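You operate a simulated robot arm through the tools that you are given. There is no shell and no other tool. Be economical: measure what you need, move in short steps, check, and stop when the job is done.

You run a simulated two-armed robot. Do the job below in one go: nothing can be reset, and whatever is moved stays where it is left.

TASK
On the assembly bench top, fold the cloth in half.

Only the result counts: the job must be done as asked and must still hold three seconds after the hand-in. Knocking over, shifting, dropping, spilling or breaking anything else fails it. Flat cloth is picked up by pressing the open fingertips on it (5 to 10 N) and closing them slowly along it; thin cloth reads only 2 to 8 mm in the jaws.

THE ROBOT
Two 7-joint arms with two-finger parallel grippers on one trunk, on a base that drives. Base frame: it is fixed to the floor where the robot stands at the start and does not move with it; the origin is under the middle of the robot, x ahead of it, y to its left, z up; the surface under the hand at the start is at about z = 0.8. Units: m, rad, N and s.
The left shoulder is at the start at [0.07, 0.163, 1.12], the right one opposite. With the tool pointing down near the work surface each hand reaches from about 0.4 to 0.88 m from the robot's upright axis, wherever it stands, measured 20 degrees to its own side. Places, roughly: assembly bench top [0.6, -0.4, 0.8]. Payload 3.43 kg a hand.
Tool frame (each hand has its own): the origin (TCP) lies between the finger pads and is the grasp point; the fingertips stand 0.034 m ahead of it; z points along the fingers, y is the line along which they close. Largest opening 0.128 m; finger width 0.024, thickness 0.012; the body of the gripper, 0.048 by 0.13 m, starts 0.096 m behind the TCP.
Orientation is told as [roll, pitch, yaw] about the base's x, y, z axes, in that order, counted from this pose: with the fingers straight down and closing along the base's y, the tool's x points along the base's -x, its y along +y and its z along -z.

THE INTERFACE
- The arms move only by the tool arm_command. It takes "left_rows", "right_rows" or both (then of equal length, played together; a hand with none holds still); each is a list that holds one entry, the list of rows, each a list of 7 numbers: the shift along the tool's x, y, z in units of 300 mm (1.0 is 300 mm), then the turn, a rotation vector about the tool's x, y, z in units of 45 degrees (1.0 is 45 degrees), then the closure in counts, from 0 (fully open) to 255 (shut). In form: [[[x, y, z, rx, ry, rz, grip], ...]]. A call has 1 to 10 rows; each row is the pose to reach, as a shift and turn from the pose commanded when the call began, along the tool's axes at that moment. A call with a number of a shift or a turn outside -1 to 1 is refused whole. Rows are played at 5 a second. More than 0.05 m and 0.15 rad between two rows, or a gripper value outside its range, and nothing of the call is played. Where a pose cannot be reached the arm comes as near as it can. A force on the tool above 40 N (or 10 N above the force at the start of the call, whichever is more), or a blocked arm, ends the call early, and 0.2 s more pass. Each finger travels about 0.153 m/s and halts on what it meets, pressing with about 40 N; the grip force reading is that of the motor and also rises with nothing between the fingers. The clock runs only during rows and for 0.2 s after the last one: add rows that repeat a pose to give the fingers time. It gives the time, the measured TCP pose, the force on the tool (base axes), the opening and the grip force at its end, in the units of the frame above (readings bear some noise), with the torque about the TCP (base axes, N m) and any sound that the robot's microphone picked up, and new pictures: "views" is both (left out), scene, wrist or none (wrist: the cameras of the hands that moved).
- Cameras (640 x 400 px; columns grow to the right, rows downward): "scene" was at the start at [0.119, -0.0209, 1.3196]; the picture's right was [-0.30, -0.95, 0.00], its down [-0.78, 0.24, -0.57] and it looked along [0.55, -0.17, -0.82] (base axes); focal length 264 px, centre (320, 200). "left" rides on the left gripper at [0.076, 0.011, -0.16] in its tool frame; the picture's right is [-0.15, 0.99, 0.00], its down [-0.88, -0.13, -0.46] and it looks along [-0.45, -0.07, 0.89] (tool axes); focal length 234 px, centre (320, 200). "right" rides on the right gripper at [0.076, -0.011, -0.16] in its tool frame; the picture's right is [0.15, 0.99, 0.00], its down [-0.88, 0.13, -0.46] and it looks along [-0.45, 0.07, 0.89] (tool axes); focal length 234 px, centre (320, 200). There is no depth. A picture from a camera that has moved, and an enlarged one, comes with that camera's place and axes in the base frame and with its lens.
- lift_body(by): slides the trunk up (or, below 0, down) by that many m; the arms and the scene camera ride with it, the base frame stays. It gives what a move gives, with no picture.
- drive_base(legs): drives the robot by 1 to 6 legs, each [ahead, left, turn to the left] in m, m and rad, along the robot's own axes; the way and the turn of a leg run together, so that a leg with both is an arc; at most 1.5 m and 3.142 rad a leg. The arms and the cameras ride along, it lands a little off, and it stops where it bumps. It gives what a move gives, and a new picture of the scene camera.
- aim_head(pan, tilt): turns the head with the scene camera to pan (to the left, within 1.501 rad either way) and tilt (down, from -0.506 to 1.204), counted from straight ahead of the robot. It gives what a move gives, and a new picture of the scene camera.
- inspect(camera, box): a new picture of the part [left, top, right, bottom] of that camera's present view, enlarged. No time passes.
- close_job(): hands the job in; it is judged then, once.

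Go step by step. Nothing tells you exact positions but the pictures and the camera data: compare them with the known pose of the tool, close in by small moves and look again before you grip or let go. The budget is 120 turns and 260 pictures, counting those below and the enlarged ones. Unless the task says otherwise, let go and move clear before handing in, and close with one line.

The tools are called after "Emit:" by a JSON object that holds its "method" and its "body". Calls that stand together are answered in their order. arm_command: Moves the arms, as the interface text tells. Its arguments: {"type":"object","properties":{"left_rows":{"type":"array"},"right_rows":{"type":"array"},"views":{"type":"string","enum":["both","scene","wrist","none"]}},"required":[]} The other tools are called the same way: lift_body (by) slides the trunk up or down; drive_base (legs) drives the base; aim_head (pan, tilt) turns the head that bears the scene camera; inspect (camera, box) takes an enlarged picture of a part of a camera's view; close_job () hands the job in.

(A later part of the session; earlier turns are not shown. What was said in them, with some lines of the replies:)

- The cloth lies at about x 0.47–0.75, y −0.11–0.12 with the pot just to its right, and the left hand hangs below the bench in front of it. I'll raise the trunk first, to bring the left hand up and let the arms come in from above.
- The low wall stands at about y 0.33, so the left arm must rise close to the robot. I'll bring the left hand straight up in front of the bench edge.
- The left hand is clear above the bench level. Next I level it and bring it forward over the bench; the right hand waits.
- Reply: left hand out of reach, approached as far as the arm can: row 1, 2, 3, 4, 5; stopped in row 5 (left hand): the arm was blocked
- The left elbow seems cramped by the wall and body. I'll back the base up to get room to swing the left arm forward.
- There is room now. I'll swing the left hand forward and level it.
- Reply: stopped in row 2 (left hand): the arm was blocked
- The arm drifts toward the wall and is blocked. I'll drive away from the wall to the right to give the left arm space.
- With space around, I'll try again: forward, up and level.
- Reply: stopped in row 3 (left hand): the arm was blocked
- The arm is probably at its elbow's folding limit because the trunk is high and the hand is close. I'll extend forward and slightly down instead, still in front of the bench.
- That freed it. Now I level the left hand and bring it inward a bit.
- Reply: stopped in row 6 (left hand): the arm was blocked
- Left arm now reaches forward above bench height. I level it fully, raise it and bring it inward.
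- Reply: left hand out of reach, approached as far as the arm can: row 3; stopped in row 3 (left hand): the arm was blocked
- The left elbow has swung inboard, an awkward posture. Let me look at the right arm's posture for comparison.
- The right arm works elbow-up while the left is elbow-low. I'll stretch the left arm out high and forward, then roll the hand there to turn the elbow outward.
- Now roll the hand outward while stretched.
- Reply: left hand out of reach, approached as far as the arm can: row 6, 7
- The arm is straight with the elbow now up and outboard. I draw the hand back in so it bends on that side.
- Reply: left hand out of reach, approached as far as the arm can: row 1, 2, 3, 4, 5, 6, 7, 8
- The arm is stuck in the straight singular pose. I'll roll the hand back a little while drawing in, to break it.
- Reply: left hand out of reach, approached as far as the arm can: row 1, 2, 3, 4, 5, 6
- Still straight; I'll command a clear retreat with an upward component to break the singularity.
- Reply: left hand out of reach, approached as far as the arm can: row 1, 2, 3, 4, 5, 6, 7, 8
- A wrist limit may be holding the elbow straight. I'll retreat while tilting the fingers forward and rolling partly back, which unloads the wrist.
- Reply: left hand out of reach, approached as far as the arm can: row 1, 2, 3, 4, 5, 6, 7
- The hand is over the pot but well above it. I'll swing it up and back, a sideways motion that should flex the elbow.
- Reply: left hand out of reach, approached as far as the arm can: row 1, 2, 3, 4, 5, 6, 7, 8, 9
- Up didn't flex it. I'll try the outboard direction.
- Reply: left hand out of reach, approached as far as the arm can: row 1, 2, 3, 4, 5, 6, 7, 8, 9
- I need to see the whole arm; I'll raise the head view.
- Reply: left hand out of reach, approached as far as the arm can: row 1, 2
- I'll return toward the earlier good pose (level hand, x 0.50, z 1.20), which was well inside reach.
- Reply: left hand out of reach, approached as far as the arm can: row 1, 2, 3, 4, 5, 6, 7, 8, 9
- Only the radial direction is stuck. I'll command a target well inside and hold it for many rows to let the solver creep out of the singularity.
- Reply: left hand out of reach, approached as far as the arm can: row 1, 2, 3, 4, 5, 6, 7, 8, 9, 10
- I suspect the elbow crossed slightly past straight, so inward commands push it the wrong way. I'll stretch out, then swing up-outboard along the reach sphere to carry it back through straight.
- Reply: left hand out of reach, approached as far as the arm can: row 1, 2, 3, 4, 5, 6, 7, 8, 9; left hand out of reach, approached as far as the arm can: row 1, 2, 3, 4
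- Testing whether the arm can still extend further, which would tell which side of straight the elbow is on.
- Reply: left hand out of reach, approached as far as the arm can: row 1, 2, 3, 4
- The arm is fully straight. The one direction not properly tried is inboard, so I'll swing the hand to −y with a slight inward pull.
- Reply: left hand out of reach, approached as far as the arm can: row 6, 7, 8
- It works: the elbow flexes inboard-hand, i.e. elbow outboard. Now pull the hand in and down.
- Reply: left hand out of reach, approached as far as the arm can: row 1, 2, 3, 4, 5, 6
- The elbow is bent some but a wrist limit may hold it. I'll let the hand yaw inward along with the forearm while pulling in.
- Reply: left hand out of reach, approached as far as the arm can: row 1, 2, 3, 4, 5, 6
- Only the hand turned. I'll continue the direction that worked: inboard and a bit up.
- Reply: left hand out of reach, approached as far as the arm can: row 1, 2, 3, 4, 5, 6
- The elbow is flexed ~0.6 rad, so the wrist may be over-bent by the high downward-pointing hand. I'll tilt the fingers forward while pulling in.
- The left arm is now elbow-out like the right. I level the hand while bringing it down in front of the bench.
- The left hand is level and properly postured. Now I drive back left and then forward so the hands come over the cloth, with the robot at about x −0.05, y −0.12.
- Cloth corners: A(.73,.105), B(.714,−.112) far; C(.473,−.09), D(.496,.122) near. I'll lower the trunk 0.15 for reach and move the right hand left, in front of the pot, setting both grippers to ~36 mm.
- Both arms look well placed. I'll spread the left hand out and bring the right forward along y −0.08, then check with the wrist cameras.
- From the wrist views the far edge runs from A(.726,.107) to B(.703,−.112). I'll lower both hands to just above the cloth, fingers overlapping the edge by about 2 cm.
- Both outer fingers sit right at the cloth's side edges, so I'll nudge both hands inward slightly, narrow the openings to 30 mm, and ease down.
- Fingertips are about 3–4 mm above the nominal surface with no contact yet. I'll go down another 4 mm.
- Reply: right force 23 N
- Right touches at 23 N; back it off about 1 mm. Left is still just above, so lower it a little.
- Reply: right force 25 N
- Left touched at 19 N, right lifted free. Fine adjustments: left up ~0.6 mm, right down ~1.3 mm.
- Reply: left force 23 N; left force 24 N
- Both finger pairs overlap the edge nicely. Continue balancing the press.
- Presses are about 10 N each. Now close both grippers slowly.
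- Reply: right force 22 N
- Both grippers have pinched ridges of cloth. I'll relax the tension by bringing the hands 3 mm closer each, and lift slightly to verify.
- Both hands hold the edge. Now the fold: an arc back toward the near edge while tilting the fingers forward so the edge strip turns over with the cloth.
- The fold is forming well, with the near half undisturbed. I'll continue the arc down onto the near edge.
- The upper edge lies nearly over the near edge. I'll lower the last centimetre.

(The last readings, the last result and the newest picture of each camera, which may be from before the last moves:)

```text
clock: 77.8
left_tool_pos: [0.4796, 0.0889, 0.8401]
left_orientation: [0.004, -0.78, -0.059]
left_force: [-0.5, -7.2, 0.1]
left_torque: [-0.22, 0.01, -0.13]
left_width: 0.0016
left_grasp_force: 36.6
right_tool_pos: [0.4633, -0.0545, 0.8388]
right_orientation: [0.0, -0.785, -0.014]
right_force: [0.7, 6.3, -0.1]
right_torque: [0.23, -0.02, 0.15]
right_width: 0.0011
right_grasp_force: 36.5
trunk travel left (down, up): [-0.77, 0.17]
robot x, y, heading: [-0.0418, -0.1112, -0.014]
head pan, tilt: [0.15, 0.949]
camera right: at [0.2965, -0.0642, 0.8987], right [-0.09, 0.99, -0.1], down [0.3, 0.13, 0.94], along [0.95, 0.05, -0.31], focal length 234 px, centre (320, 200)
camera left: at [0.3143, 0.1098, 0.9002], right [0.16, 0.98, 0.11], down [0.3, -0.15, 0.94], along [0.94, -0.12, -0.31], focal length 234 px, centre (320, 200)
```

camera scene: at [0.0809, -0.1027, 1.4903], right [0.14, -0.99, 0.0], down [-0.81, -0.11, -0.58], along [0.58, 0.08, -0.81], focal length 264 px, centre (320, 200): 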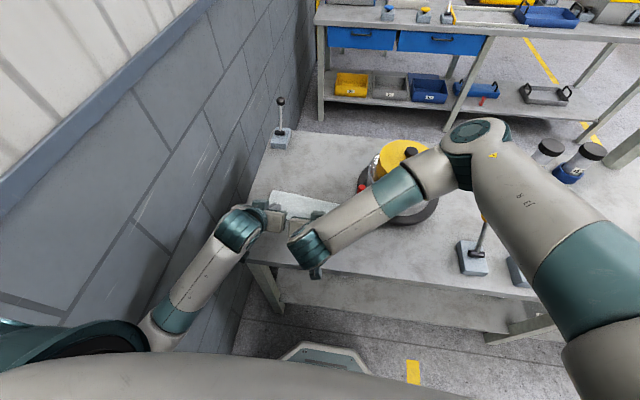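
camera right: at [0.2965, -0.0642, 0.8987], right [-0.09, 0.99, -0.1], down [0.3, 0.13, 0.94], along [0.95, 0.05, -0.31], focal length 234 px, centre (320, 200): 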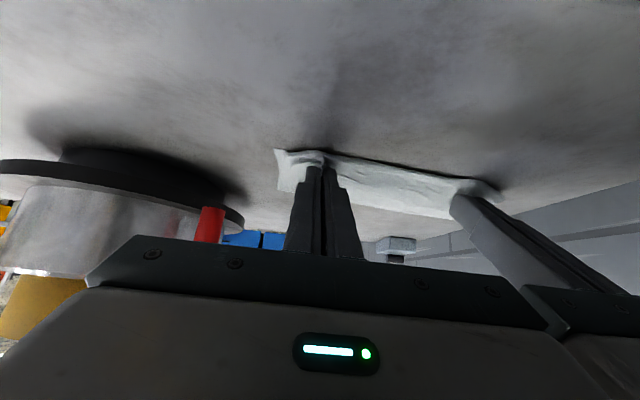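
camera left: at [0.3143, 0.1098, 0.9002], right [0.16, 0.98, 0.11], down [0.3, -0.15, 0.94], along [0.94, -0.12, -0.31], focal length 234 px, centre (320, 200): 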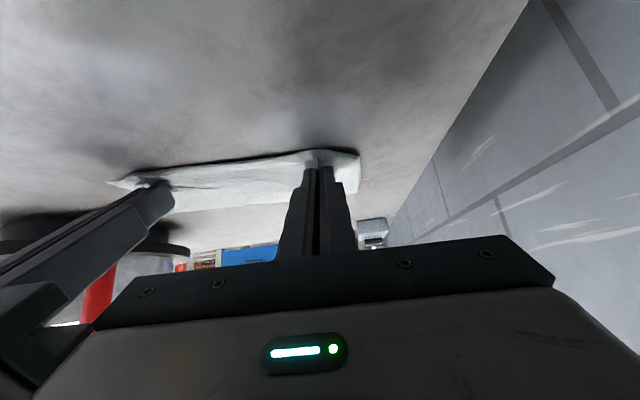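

Almost on the table. I'll lower 3 mm more and open slowly to about 45 mm.

Emit:
{"method": "arm_command", "body": {"left_rows": [[[0.007, 0, 0.007, 0, 0, 0, 255], [0.007, 0, 0.007, 0, 0, 0, 245], [0.007, 0, 0.007, 0, 0, 0, 235], [0.007, 0, 0.007, 0, 0, 0, 225], [0.007, 0, 0.007, 0, 0, 0, 215], [0.007, 0, 0.007, 0, 0, 0, 200], [0.007, 0, 0.007, 0, 0, 0, 185], [0.007, 0, 0.007, 0, 0, 0, 165], [0.007, 0, 0.007, 0, 0, 0, 165]]], "right_rows": [[[0.007, 0, 0.007, 0, 0, 0, 255], [0.007, 0, 0.007, 0, 0, 0, 245], [0.007, 0, 0.007, 0, 0, 0, 235], [0.007, 0, 0.007, 0, 0, 0, 225], [0.007, 0, 0.007, 0, 0, 0, 215], [0.007, 0, 0.007, 0, 0, 0, 200], [0.007, 0, 0.007, 0, 0, 0, 185], [0.007, 0, 0.007, 0, 0, 0, 165], [0.007, 0, 0.007, 0, 0, 0, 165]]], "views": "wrist"}}

```text
clock: 79.8
left_tool_pos: [0.48, 0.0896, 0.8357]
left_orientation: [0.004, -0.779, -0.058]
left_force: [0.2, -0.1, 0.7]
left_torque: [-0.02, -0.04, 0.02]
left_width: 0.0452
left_grasp_force: 0.0
right_tool_pos: [0.4632, -0.055, 0.8362]
right_orientation: [-0.001, -0.783, -0.014]
right_force: [0.6, -0.4, 1.2]
right_torque: [0.0, -0.02, 0.01]
right_width: 0.0453
right_grasp_force: 0.0
trunk travel left (down, up): [-0.77, 0.17]
robot x, y, heading: [-0.0386, -0.1139, -0.013]
head pan, tilt: [0.15, 0.949]
camera right: at [0.2966, -0.0646, 0.8951], right [-0.09, 0.99, -0.1], down [0.3, 0.13, 0.94], along [0.95, 0.05, -0.31], focal length 234 px, centre (320, 200)
camera left: at [0.3143, 0.1095, 0.8967], right [0.16, 0.98, 0.11], down [0.3, -0.15, 0.94], along [0.94, -0.12, -0.31], focal length 234 px, centre (320, 200)
```

right: 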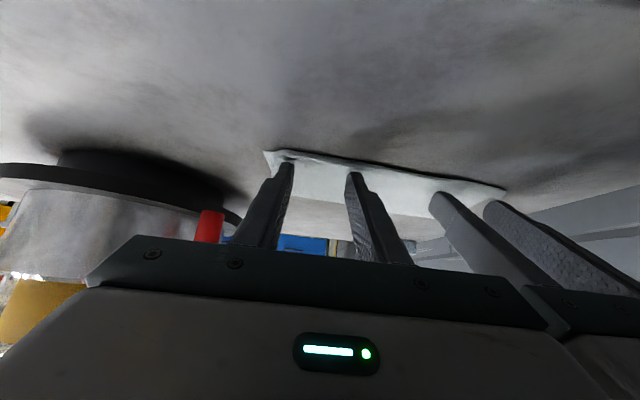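
left: 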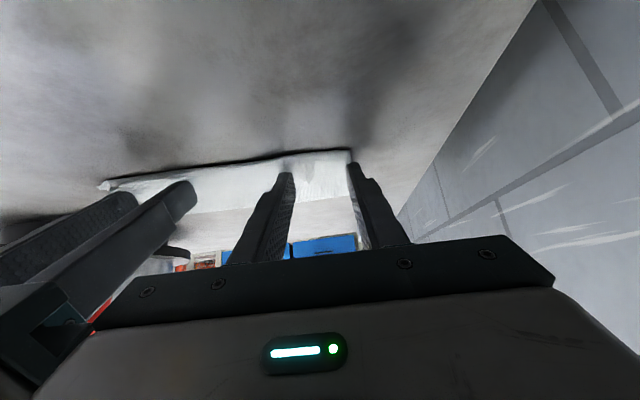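

Released. I'll lift both hands straight up, slowly at first.

Emit:
{"method": "arm_command", "body": {"left_rows": [[[-0.015, 0, -0.02, 0, 0, 0, 165], [-0.04, 0, -0.045, 0, 0, 0, 165], [-0.08, 0, -0.085, 0, 0, 0, 165], [-0.15, 0, -0.15, 0, 0, 0, 165], [-0.22, 0, -0.22, 0, 0, 0, 165], [-0.3, 0, -0.3, 0, 0, 0, 165], [-0.38, 0, -0.38, 0, 0, 0, 165]]], "right_rows": [[[-0.015, 0, -0.02, 0, 0, 0, 165], [-0.04, 0, -0.045, 0, 0, 0, 165], [-0.08, 0, -0.085, 0, 0, 0, 165], [-0.15, 0, -0.15, 0, 0, 0, 165], [-0.22, 0, -0.22, 0, 0, 0, 165], [-0.3, 0, -0.3, 0, 0, 0, 165], [-0.38, 0, -0.38, 0, 0, 0, 165]]], "views": "both"}}

```text
clock: 81.4
left_tool_pos: [0.4809, 0.0878, 0.9986]
left_orientation: [0.003, -0.779, -0.059]
left_force: [0.3, -0.7, 0.5]
left_torque: [0.03, 0.0, -0.01]
left_width: 0.0451
left_grasp_force: 0.0
left hand out of reach, approached as far as the arm can: row 7
right_tool_pos: [0.4622, -0.0512, 0.9983]
right_orientation: [0.0, -0.782, -0.014]
right_force: [0.5, 0.3, 0.0]
right_torque: [0.0, -0.01, -0.01]
right_width: 0.045
right_grasp_force: 0.0
trunk travel left (down, up): [-0.77, 0.17]
robot x, y, heading: [-0.0423, -0.1108, -0.012]
head pan, tilt: [0.15, 0.949]
camera scene: at [0.0801, -0.1029, 1.4903], right [0.14, -0.99, 0.0], down [-0.81, -0.11, -0.58], along [0.58, 0.08, -0.81], focal length 264 px, centre (320, 200)
camera right: at [0.2958, -0.0625, 1.0576], right [-0.09, 0.99, -0.1], down [0.3, 0.13, 0.94], along [0.95, 0.05, -0.31], focal length 234 px, centre (320, 200)
camera left: at [0.3163, 0.108, 1.0586], right [0.16, 0.98, 0.11], down [0.3, -0.15, 0.94], along [0.94, -0.12, -0.32], focal length 234 px, centre (320, 200)
```

scene: 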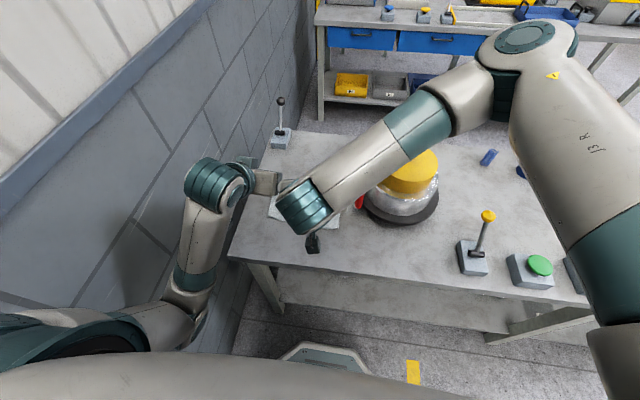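
right: 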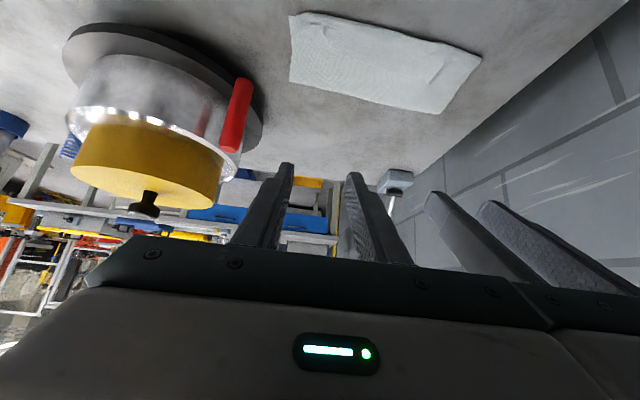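
left: 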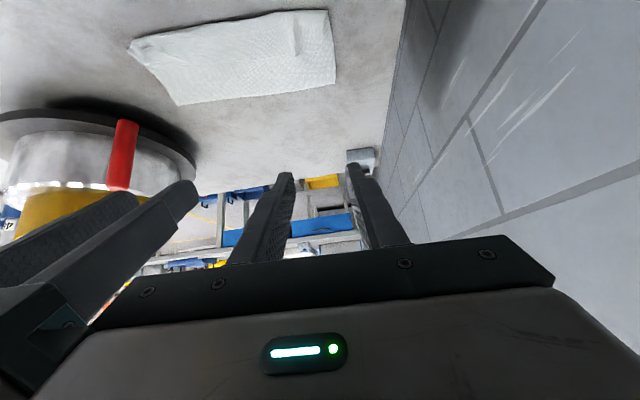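

The cloth looks neatly folded in half. I'll inspect closely and back the robot off clear.

Emit:
{"method": "drive_base", "body": {"legs": [[-0.3, 0, 0]]}}

Emit:
{"method": "inspect", "body": {"camera": "scene", "box": [200, 80, 460, 242]}}

```text
clock: 83.5
left_tool_pos: [0.1835, 0.0918, 0.9987]
left_orientation: [0.005, -0.782, -0.057]
left_force: [-0.2, -0.2, -0.3]
left_torque: [0.02, 0.0, 0.03]
left_width: 0.0449
left_grasp_force: 0.0
right_tool_pos: [0.1663, -0.0483, 0.9986]
right_orientation: [0.001, -0.784, -0.012]
right_force: [-0.2, -0.1, -0.7]
right_torque: [0.01, 0.01, -0.01]
right_width: 0.0452
right_grasp_force: 0.1
trunk travel left (down, up): [-0.77, 0.17]
robot x, y, heading: [-0.3384, -0.1088, -0.005]
head pan, tilt: [0.15, 0.949]
camera scene: at [-0.2174, -0.0986, 1.4904], right [0.14, -0.99, 0.0], down [-0.81, -0.11, -0.58], along [0.58, 0.08, -0.81], focal length 264 px, centre (320, 200)
```

scene: 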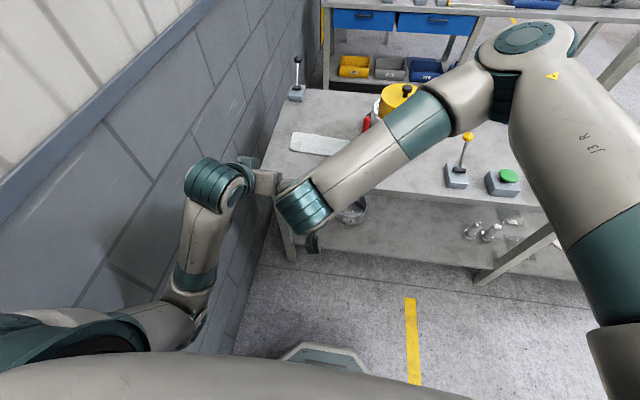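

```text
2.46 times, centred on (330, 161) of scene
camera zoom: at [-0.2174, -0.0986, 1.4904], right [0.14, -0.99, 0.0], down [-0.81, -0.11, -0.58], along [0.58, 0.08, -0.81], focal length 649 px, centre (295, 296)
```

zoom: 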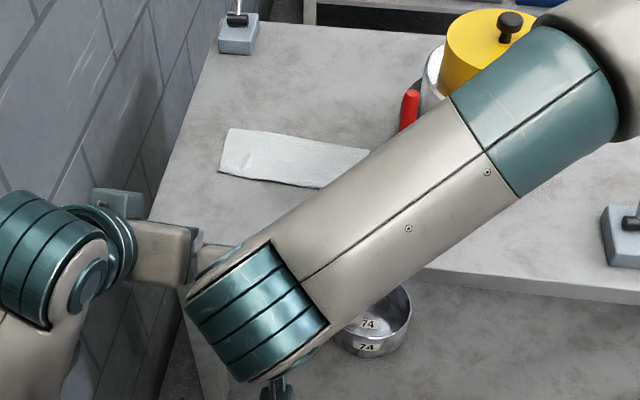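

The cloth lies flat and folded with its edges aligned, the pot and other items are undisturbed, and both hands are clear. Handing in.

Emit:
{"method": "close_job", "body": {}}

```text
The job is handed in.
```

The cloth is folded in half on the assembly bench, far edge brought over to the near edge. Both hands are open and clear, and nothing else was moved.
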